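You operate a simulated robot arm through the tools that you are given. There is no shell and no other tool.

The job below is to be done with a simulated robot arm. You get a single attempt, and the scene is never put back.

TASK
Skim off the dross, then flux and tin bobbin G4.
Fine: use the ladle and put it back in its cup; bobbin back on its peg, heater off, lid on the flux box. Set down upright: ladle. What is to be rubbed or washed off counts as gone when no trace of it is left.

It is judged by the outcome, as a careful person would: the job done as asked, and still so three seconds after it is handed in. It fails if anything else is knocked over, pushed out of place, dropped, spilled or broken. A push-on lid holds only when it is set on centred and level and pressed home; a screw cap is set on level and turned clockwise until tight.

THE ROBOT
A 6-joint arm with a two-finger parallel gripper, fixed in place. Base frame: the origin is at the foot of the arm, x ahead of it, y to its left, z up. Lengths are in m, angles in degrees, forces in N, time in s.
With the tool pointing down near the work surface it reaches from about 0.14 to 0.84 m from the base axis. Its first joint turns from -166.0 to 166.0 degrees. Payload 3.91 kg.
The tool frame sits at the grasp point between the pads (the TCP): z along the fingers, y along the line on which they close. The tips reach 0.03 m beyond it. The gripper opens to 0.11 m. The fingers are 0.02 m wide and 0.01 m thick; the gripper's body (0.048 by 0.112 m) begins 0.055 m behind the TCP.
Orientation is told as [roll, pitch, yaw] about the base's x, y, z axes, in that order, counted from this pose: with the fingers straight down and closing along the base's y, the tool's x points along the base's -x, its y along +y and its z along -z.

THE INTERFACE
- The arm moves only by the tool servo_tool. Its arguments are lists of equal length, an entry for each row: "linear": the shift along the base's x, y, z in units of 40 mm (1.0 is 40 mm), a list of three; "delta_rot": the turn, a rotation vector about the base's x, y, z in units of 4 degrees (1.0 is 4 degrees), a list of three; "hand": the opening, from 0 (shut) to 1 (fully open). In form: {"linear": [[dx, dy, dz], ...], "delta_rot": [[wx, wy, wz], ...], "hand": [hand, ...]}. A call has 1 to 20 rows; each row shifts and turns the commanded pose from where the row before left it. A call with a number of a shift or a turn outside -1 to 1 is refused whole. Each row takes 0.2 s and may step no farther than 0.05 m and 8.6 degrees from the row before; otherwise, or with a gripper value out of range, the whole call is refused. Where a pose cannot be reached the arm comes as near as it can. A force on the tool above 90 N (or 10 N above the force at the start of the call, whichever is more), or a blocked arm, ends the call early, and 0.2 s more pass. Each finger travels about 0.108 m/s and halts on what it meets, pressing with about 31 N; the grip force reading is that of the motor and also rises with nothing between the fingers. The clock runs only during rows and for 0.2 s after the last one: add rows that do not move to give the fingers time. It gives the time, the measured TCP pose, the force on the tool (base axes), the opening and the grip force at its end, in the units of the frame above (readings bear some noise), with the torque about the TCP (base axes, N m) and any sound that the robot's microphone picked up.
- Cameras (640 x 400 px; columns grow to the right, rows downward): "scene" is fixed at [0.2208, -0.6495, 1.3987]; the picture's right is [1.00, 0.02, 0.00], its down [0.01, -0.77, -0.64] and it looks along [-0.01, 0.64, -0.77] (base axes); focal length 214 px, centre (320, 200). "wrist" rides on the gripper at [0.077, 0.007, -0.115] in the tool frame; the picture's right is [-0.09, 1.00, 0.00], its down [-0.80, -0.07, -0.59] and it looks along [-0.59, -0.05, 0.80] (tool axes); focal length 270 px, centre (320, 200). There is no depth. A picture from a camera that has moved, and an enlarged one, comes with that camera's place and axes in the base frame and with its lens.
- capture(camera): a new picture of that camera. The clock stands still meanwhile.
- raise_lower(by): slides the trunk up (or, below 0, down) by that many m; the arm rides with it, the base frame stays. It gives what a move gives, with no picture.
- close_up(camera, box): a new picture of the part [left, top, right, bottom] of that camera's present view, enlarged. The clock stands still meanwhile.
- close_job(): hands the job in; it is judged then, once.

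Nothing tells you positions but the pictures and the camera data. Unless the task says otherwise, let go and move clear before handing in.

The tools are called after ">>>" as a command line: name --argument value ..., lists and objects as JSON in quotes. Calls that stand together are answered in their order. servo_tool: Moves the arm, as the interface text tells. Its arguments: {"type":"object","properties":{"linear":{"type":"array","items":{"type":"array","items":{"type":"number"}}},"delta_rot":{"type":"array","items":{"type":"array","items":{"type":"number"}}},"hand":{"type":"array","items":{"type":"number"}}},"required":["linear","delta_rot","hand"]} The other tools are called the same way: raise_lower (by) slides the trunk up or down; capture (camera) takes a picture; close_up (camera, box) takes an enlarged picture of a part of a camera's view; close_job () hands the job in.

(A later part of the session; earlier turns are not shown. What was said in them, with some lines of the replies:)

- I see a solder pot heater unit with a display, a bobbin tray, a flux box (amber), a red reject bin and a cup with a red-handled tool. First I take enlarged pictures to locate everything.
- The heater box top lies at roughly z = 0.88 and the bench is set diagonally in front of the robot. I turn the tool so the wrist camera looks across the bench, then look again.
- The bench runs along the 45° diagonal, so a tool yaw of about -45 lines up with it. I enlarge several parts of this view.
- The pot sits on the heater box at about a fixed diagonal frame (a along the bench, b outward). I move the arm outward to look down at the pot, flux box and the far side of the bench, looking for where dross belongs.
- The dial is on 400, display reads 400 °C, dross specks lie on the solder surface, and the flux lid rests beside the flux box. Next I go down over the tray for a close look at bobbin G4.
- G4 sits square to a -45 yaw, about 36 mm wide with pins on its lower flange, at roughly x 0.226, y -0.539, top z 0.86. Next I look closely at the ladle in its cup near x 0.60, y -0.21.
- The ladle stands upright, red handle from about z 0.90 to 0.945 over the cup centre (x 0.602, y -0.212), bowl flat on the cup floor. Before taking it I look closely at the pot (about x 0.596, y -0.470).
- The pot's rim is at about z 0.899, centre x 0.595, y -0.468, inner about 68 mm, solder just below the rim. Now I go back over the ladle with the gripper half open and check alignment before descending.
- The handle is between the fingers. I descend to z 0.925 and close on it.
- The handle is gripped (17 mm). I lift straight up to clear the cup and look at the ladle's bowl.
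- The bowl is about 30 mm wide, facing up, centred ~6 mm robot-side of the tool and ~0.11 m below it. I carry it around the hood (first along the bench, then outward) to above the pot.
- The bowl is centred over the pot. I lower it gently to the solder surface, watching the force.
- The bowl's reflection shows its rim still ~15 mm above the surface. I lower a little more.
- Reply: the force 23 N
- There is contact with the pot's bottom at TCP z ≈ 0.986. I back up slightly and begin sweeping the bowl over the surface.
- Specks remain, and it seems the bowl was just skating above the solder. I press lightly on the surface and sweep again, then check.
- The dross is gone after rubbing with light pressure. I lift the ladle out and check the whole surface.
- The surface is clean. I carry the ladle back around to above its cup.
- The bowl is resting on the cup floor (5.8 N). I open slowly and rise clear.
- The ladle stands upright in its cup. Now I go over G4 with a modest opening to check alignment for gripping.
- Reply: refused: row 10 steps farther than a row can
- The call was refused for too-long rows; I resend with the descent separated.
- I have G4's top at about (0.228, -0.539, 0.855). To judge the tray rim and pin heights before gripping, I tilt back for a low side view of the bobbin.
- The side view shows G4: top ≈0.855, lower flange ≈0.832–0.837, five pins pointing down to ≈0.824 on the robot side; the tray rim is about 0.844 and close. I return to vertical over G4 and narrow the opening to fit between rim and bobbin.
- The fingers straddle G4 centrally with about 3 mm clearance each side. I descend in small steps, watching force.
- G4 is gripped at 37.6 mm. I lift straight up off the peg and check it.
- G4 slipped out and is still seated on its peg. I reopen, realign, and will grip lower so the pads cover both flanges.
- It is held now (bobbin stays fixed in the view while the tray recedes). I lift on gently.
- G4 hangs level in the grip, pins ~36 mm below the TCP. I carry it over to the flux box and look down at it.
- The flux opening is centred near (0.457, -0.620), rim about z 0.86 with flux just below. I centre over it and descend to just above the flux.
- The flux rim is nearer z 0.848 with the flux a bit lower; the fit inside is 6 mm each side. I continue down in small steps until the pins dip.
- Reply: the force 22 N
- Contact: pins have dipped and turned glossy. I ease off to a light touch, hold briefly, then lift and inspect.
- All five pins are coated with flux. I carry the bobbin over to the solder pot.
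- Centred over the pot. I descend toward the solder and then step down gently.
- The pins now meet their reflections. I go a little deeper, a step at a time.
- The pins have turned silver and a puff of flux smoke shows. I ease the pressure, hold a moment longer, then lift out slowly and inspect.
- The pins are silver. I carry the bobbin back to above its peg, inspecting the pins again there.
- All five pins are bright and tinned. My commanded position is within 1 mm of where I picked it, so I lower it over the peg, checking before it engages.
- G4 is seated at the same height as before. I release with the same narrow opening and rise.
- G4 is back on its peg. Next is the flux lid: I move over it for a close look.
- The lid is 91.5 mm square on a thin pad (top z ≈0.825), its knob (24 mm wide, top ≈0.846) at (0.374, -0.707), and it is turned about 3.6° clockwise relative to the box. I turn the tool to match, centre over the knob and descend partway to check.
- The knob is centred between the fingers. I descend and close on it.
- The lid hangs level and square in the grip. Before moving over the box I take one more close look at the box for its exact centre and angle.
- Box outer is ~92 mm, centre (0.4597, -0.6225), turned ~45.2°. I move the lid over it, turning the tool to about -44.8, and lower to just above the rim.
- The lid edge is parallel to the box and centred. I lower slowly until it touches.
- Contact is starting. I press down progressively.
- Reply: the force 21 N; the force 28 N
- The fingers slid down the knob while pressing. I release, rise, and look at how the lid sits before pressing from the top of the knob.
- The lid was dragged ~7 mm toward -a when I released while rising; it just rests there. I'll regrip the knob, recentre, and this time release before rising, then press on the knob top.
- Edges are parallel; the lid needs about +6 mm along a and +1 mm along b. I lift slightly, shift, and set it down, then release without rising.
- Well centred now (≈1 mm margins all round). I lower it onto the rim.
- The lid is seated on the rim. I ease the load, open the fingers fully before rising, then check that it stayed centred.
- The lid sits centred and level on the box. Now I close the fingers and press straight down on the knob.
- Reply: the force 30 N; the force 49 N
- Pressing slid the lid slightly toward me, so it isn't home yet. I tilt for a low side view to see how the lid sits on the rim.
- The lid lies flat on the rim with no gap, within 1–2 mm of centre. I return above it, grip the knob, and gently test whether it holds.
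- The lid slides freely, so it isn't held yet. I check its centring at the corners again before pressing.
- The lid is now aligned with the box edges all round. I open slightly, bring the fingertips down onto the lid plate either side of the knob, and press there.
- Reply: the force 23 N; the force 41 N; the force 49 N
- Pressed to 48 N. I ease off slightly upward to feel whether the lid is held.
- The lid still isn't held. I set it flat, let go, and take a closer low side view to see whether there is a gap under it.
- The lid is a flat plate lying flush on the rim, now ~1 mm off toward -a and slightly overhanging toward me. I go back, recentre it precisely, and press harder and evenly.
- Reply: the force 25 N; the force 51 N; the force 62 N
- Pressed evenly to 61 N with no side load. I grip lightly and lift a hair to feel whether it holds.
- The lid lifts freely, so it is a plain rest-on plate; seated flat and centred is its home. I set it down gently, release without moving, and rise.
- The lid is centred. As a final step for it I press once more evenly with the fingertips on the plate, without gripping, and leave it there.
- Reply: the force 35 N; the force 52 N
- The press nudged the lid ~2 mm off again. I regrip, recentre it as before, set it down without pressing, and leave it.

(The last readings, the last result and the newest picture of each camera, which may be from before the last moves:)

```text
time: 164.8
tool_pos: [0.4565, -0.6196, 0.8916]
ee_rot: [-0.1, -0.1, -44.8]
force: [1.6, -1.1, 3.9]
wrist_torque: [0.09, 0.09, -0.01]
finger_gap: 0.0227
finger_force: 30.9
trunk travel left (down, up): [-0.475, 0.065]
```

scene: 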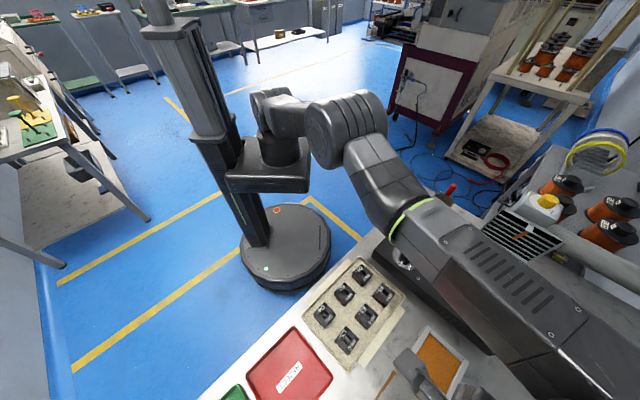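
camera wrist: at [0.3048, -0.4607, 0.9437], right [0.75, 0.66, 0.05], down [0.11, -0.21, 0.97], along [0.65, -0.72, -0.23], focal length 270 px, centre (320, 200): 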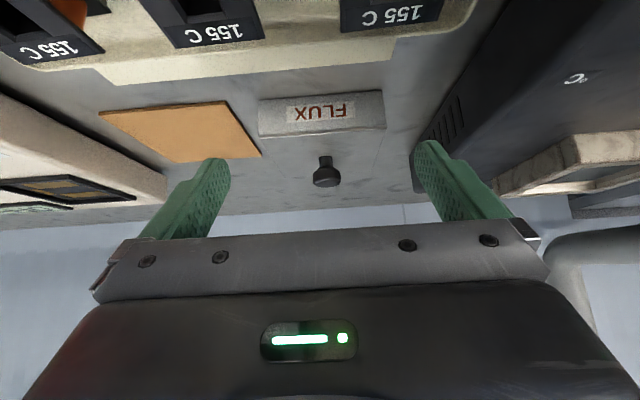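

>>> servo_tool --linear '[[0, 0, 0.015], [0, 0, 0], [0, 0, 0], [0, 0, 0], [0, 0, 0], [0, 0, 0]]' --delta_rot '[[0, 0, 0], [0, 0, 0], [0, 0, 0], [0, 0, 0], [0, 0, 0], [0, 0, 0]]' --hand '[0.05, 0.21, 0.25, 0.3, 0.36, 0.4]'

>>> servo_tool --linear '[[0, 0, 0.4], [0, 0, 0.7], [0, 0, 0.9], [0, 0, 0.5], [0, 0, 0]]' --delta_rot '[[0, 0, 0], [0, 0, 0], [0, 0, 0], [0, 0, 0], [0, 0, 0]]' --hand '[0.4, 0.4, 0.4, 0.4, 0.4]'

>>> close_up --camera "wrist" --box '[240, 30, 400, 160]'

>>> close_up --camera "scene" --box '[385, 310, 475, 400]'

```text
time: 166.2
tool_pos: [0.4571, -0.6196, 0.8902]
ee_rot: [0.0, 0.0, -44.7]
force: [-0.1, -0.2, -0.3]
wrist_torque: [0.01, 0.02, 0.03]
finger_gap: 0.044
finger_force: 0.1
trunk travel left (down, up): [-0.475, 0.065]
```

```text
time: 167.4
tool_pos: [0.4562, -0.6211, 0.991]
ee_rot: [0.0, 0.0, -44.8]
force: [0.1, -0.4, 0.2]
wrist_torque: [0.0, 0.01, -0.01]
finger_gap: 0.044
finger_force: 0.1
trunk travel left (down, up): [-0.475, 0.065]
```

```text
3.08 times, centred on (320, 95) of wrist
camera zoom: at [0.4062, -0.5627, 1.1057], right [0.76, 0.64, 0.0], down [0.52, -0.61, 0.59], along [0.38, -0.45, -0.8], focal length 832 px, centre (320, 523)
```

zoom: 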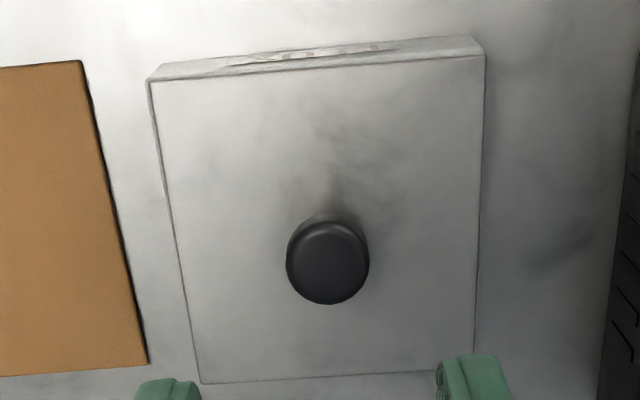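

```text
4.44 times, centred on (430, 355) of scene
camera zoom: at [0.2208, -0.6495, 1.3987], right [1.0, 0.02, 0.0], down [0.01, -0.77, -0.64], along [-0.01, 0.64, -0.77], focal length 953 px, centre (-169, -489)
```

zoom: 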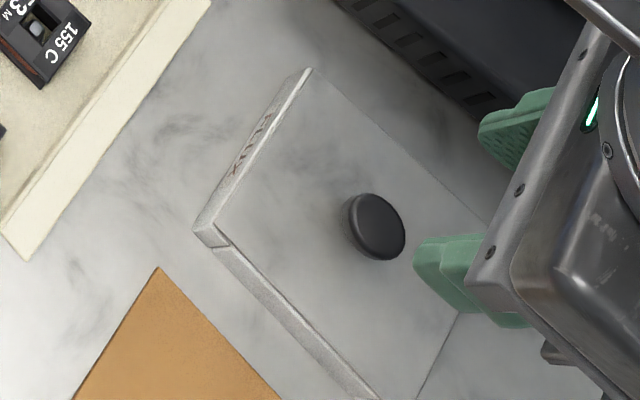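

The lid is centred and flat on the flux box. Now the heater: I move with closed fingers above the "O" side of the rocker (about 0.543, -0.315).

>>> servo_tool --linear '[[0, 0, 0.4], [0.27, 0.955, 0], [0.27, 0.955, 0], [0.27, 0.955, 0], [0.27, 0.955, 0], [0.27, 0.955, 0], [0.27, 0.955, 0], [0.27, 0.955, 0], [0.27, 0.955, 0], [0, 0, 0], [0, 0, 0]]' --delta_rot '[[0, 0, 0], [0, 0, 0], [0, 0, 0], [0, 0, 0], [0, 0, 0], [0, 0, 0], [0, 0, 0], [0, 0, 0], [0, 0, 0], [0, 0, 0], [0, 0, 0]]' --hand '[0, 0, 0, 0, 0, 0, 0, 0, 0, 0, 0]'

>>> capture --camera "wrist"

>>> close_up --camera "wrist" --box '[260, 60, 380, 150]'

>>> close_up --camera "scene" --box '[390, 180, 490, 260]'

```text
time: 169.8
tool_pos: [0.5434, -0.3138, 1.0053]
ee_rot: [-0.1, -0.1, -44.8]
force: [0.5, -0.1, -0.6]
wrist_torque: [-0.03, -0.02, 0.03]
finger_gap: 0.0001
finger_force: 31.1
trunk travel left (down, up): [-0.475, 0.065]
```

```text
taken
camera wrist: at [0.4935, -0.2551, 1.1201], right [0.76, 0.64, 0.0], down [0.52, -0.61, 0.59], along [0.38, -0.45, -0.8], focal length 270 px, centre (320, 200)
```

wrist: 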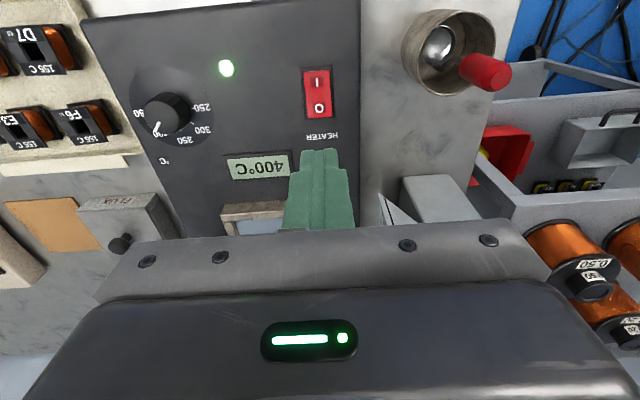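

```text
4.44 times, centred on (320, 105) of wrist
camera zoom: at [0.4935, -0.2551, 1.1201], right [0.76, 0.64, 0.0], down [0.52, -0.61, 0.59], along [0.38, -0.45, -0.8], focal length 1201 px, centre (320, 622)
```

zoom: 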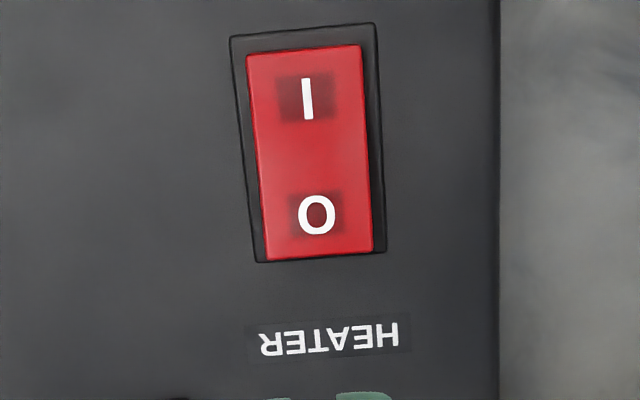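

```text
5.00 times, centred on (440, 220) of scene
camera zoom: at [0.2208, -0.6495, 1.3987], right [1.0, 0.02, 0.0], down [0.01, -0.77, -0.64], along [-0.01, 0.64, -0.77], focal length 1072 px, centre (-280, 100)
```

zoom: 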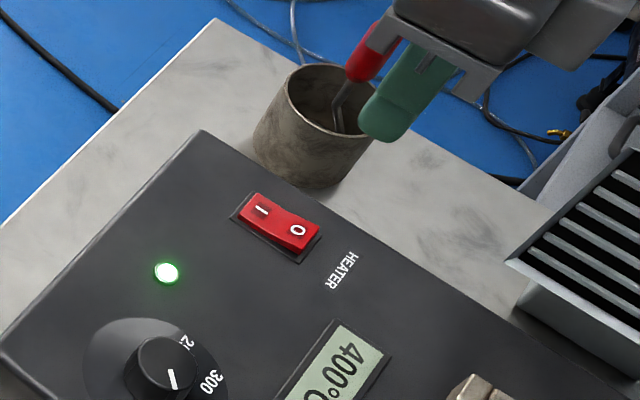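

The closed fingertips are right over "O". I descend and press it.

>>> servo_tool --linear '[[0, 0, -0.8], [0, 0, -0.8], [0, 0, -0.4], [0, 0, 0]]' --delta_rot '[[0, 0, 0], [0, 0, 0], [0, 0, 0], [0, 0, 0]]' --hand '[0, 0, 0, 0]'

>>> servo_tool --linear '[[0, 0, -0.1], [0, 0, -0.1], [0, 0, 0]]' --delta_rot '[[0, 0, 0], [0, 0, 0], [0, 0, 0]]' --hand '[0, 0, 0]'

>>> close_up --camera "wrist" --box '[240, 60, 400, 190]'

```text
time: 170.8
tool_pos: [0.5429, -0.315, 0.9245]
ee_rot: [0.1, 0.0, -44.8]
force: [-0.9, -0.4, 0.6]
wrist_torque: [-0.01, -0.01, -0.03]
finger_gap: 0.0
finger_force: 31.4
trunk travel left (down, up): [-0.475, 0.065]
```

```text
time: 171.6
tool_pos: [0.5439, -0.3134, 0.918]
ee_rot: [0.1, 0.0, -44.8]
force: [0.0, 0.3, 1.0]
wrist_torque: [0.0, -0.01, 0.03]
finger_gap: 0.0
finger_force: 30.9
trunk travel left (down, up): [-0.475, 0.065]
```

```text
3.08 times, centred on (320, 125) of wrist
camera zoom: at [0.4935, -0.256, 1.0328], right [0.76, 0.64, 0.0], down [0.52, -0.61, 0.59], along [0.38, -0.45, -0.8], focal length 832 px, centre (320, 431)
```

zoom: 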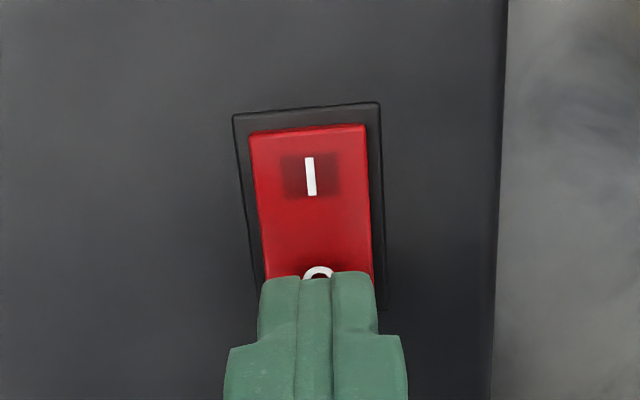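

>>> servo_tool --linear '[[0, 0, -0.08], [0, 0, -0.06], [0, 0, 0]]' --delta_rot '[[0, 0, 0], [0, 0, 0], [0, 0, 0]]' --hand '[0, 0, 0]'

>>> servo_tool --linear '[[0, 0, -0.06], [0, 0, 0]]' --delta_rot '[[0, 0, 0], [0, 0, 0]]' --hand '[0, 0]'

>>> close_up --camera "wrist" --box '[200, 40, 400, 190]'

>>> close_up --camera "scene" --box '[390, 190, 490, 270]'

```text
time: 172.4
tool_pos: [0.5429, -0.3146, 0.9128]
ee_rot: [0.0, 0.1, -44.9]
force: [0.4, -0.3, -0.1]
wrist_torque: [0.01, -0.01, 0.0]
finger_gap: 0.0
finger_force: 31.0
trunk travel left (down, up): [-0.475, 0.065]
```

```text
time: 173.0
tool_pos: [0.5432, -0.3139, 0.9107]
ee_rot: [0.0, 0.0, -44.9]
force: [0.4, -1.3, 1.2]
wrist_torque: [0.0, -0.04, -0.04]
finger_gap: 0.0001
finger_force: 30.7
trunk travel left (down, up): [-0.475, 0.065]
```

```text
2.67 times, centred on (300, 115) of wrist
camera zoom: at [0.4936, -0.2559, 1.0255], right [0.76, 0.64, 0.0], down [0.52, -0.61, 0.59], along [0.38, -0.45, -0.8], focal length 721 px, centre (373, 427)
```

zoom: 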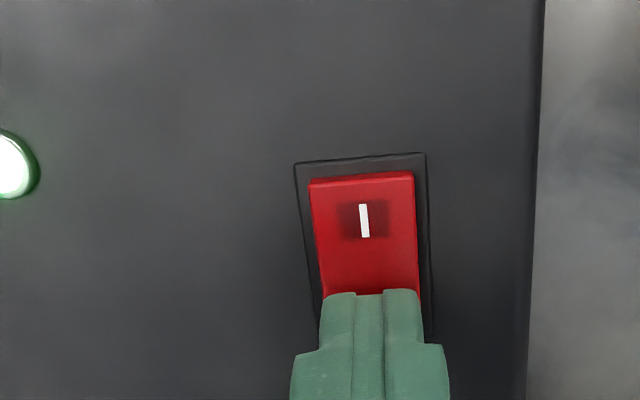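

```text
5.00 times, centred on (440, 230) of scene
camera zoom: at [0.2208, -0.6495, 1.3987], right [1.0, 0.02, 0.0], down [0.01, -0.77, -0.64], along [-0.01, 0.64, -0.77], focal length 1072 px, centre (-280, 50)
```

zoom: 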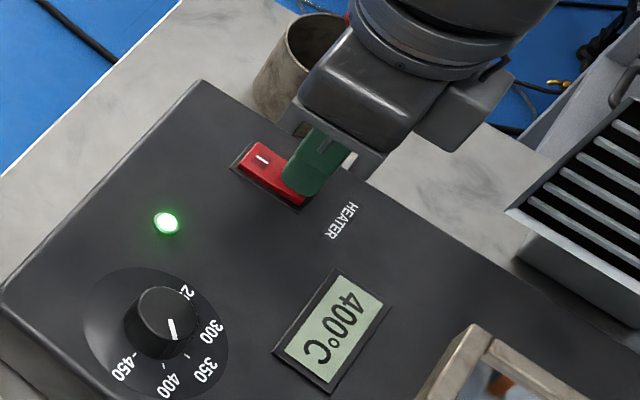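

>>> servo_tool --linear '[[0, 0, -0.06], [0, 0, 0]]' --delta_rot '[[0, 0, 0], [0, 0, 0]]' --hand '[0, 0]'

>>> servo_tool --linear '[[0, 0, -0.04], [0, 0, 0]]' --delta_rot '[[0, 0, 0], [0, 0, 0]]' --hand '[0, 0]'

>>> close_up --camera "scene" --box '[390, 190, 490, 270]'

```text
time: 173.6
tool_pos: [0.5445, -0.3141, 0.9097]
ee_rot: [-0.1, -0.1, -44.9]
force: [-0.2, -2.2, 8.5]
wrist_torque: [0.03, 0.02, -0.01]
finger_gap: 0.0
finger_force: 30.9
trunk travel left (down, up): [-0.475, 0.065]
```

```text
time: 174.2
tool_pos: [0.5428, -0.3143, 0.9096]
ee_rot: [0.1, -0.4, -44.9]
force: [4.2, -3.4, 23.2]
wrist_torque: [0.06, 0.07, -0.29]
finger_gap: 0.0001
finger_force: 30.7
trunk travel left (down, up): [-0.475, 0.065]
```

```text
5.00 times, centred on (440, 230) of scene
camera zoom: at [0.2208, -0.6495, 1.3987], right [1.0, 0.02, 0.0], down [0.01, -0.77, -0.64], along [-0.01, 0.64, -0.77], focal length 1072 px, centre (-280, 50)
```

zoom: 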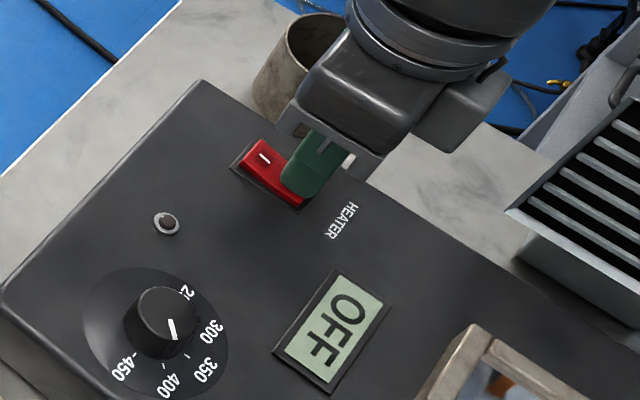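

The heater is off: the display shows OFF and the light is out. I rise clear and check the whole scene.

>>> servo_tool --linear '[[0, 0, 0.2], [0, 0, 0.6], [0, 0, 0.9], [0, 0, 0.9], [0, 0, 0.9], [0, 0, 0.9], [-0.6, 0.3, 0.6], [-0.8, 0.3, 0.4], [-0.8, 0.3, 0], [-0.8, 0.3, 0], [0, 0, 0], [0, 0, 0]]' --delta_rot '[[0, 0, 0], [0, 0, 0], [0, 0, 0], [0, 0, 0], [0, 0, 0], [0, 0, 0], [0, 0, 0], [0, 0, 0], [0, 0, 0], [0, 0, 0], [0, 0, 0], [0, 0, 0]]' --hand '[0, 0, 0, 0, 0, 0, 0, 0, 0, 0, 0, 0]'

>>> capture --camera "scene"

>>> capture --camera "wrist"

>>> close_up --camera "scene" --box '[290, 240, 490, 400]'

>>> close_up --camera "scene" --box '[380, 160, 540, 300]'

```text
time: 176.8
tool_pos: [0.4223, -0.2653, 1.1206]
ee_rot: [0.0, 0.0, -44.8]
force: [0.2, 0.4, 0.7]
wrist_torque: [0.01, 0.04, -0.02]
finger_gap: 0.0
finger_force: 30.4
trunk travel left (down, up): [-0.475, 0.065]
```

```text
taken
```

scene: 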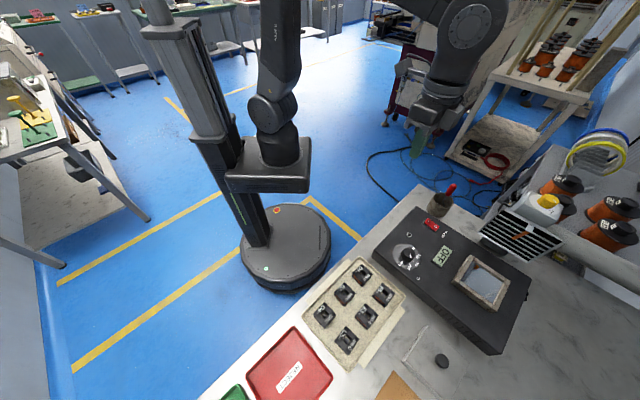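

```text
taken
camera wrist: at [0.3731, -0.2075, 1.2354], right [0.76, 0.64, 0.0], down [0.52, -0.61, 0.59], along [0.38, -0.45, -0.8], focal length 270 px, centre (320, 200)
```

wrist: 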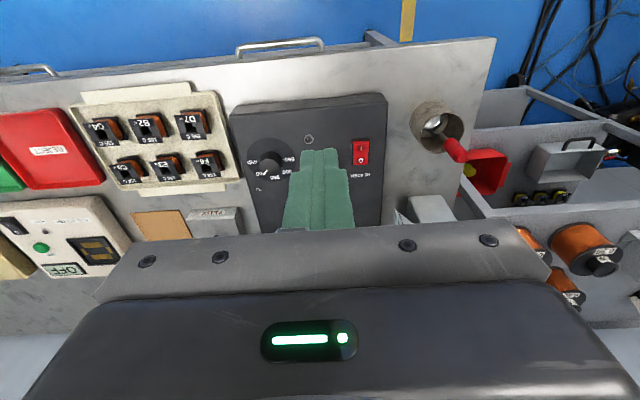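

```text
2.50 times, centred on (390, 320) of scene
camera zoom: at [0.2208, -0.6495, 1.3987], right [1.0, 0.02, 0.0], down [0.01, -0.77, -0.64], along [-0.01, 0.64, -0.77], focal length 536 px, centre (145, -100)
```

zoom: 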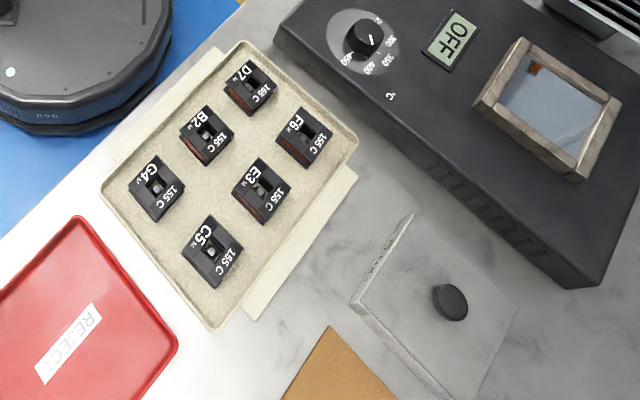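

```text
2.86 times, centred on (460, 230) of scene
camera zoom: at [0.2208, -0.6495, 1.3987], right [1.0, 0.02, 0.0], down [0.01, -0.77, -0.64], along [-0.01, 0.64, -0.77], focal length 613 px, centre (-80, 114)
```

zoom: 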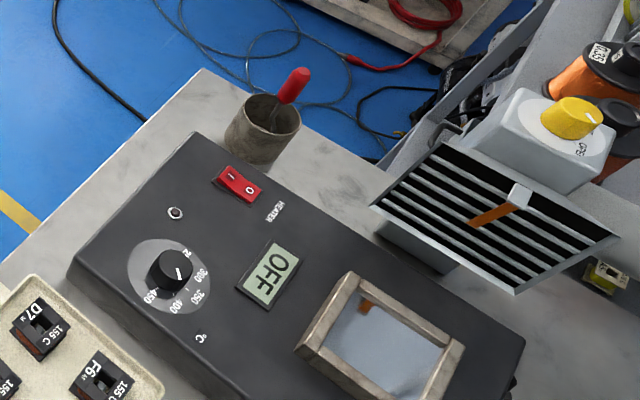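

>>> close_up --camera "scene" --box '[300, 270, 380, 360]'

>>> close_up --camera "wrist" --box '[80, 100, 240, 190]'

>>> close_up --camera "scene" --box '[450, 245, 530, 315]'

>>> close_up --camera "scene" --box '[385, 310, 475, 400]'

```text
4.44 times, centred on (340, 315) of scene
camera zoom: at [0.2208, -0.6495, 1.3987], right [1.0, 0.02, 0.0], down [0.01, -0.77, -0.64], along [-0.01, 0.64, -0.77], focal length 953 px, centre (231, -311)
```

zoom: 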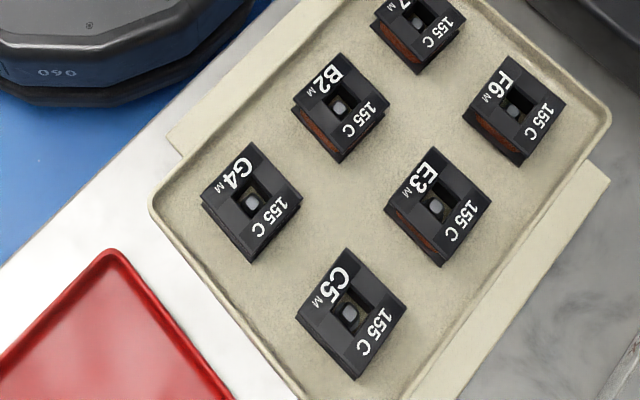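

```text
4.00 times, centred on (160, 145) of wrist
camera zoom: at [0.3731, -0.2075, 1.2354], right [0.76, 0.64, 0.0], down [0.52, -0.61, 0.59], along [0.38, -0.45, -0.8], focal length 1081 px, centre (960, 420)
```

zoom: 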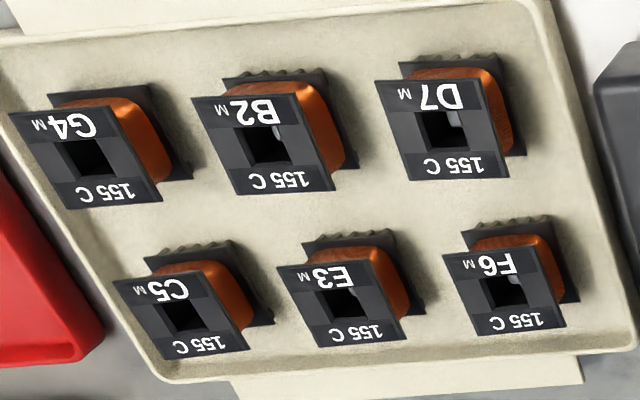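

```text
5.71 times, centred on (490, 280) of scene
camera zoom: at [0.2208, -0.6495, 1.3987], right [1.0, 0.02, 0.0], down [0.01, -0.77, -0.64], along [-0.01, 0.64, -0.77], focal length 1226 px, centre (-651, -257)
```

zoom: 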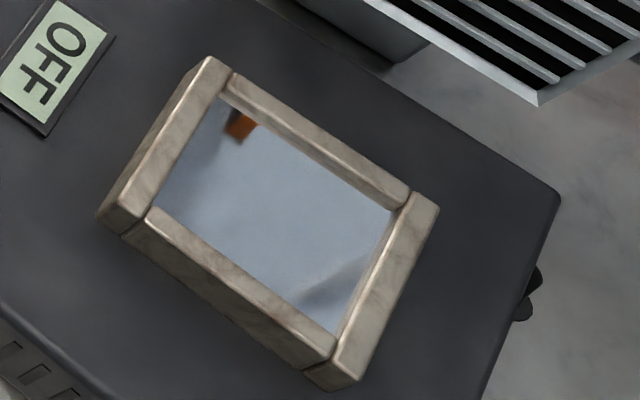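

```text
4.44 times, centred on (430, 355) of scene
camera zoom: at [0.2208, -0.6495, 1.3987], right [1.0, 0.02, 0.0], down [0.01, -0.77, -0.64], along [-0.01, 0.64, -0.77], focal length 953 px, centre (-169, -489)
```

zoom: 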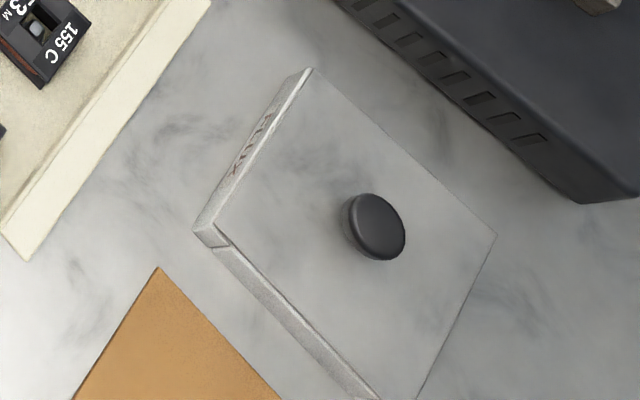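

The solder is clean, the ladle stands in its cup and G4 is tinned and back on its peg. The heater reads OFF, the lid lies centred on the flux box, and the arm is clear, so I hand the job in.

>>> close_job

```text
The job is handed in.
```

The job is handed in: the dross is skimmed and bobbin G4 is fluxed, tinned and back on its peg. The one thing I could not confirm is whether the flux box lid counts as pressed home.

- **Dross:** I rubbed the solder surface with the ladle until no specks were left, then stood the ladle upright in its cup.
- **G4:** All five pins came out of the flux coated and out of the solder bright silver. My first grip slipped, but the bobbin never left its peg. It is now seated at the same height as before.
- **Heater:** I switched it off. The display reads OFF and the light is out.
- **Flux box lid:** It lies flat and centred on the box. I pressed it several times, up to about 60 N, and it never locked on. It lifts freely, so I took it to be a plain rest-on lid. The last press pushed it about 2 mm off centre, so I recentred it and did not press again.

In the last pictures nothing else on the bench was knocked over or moved. The flux lid's cork mat is empty now that the lid is on the box.
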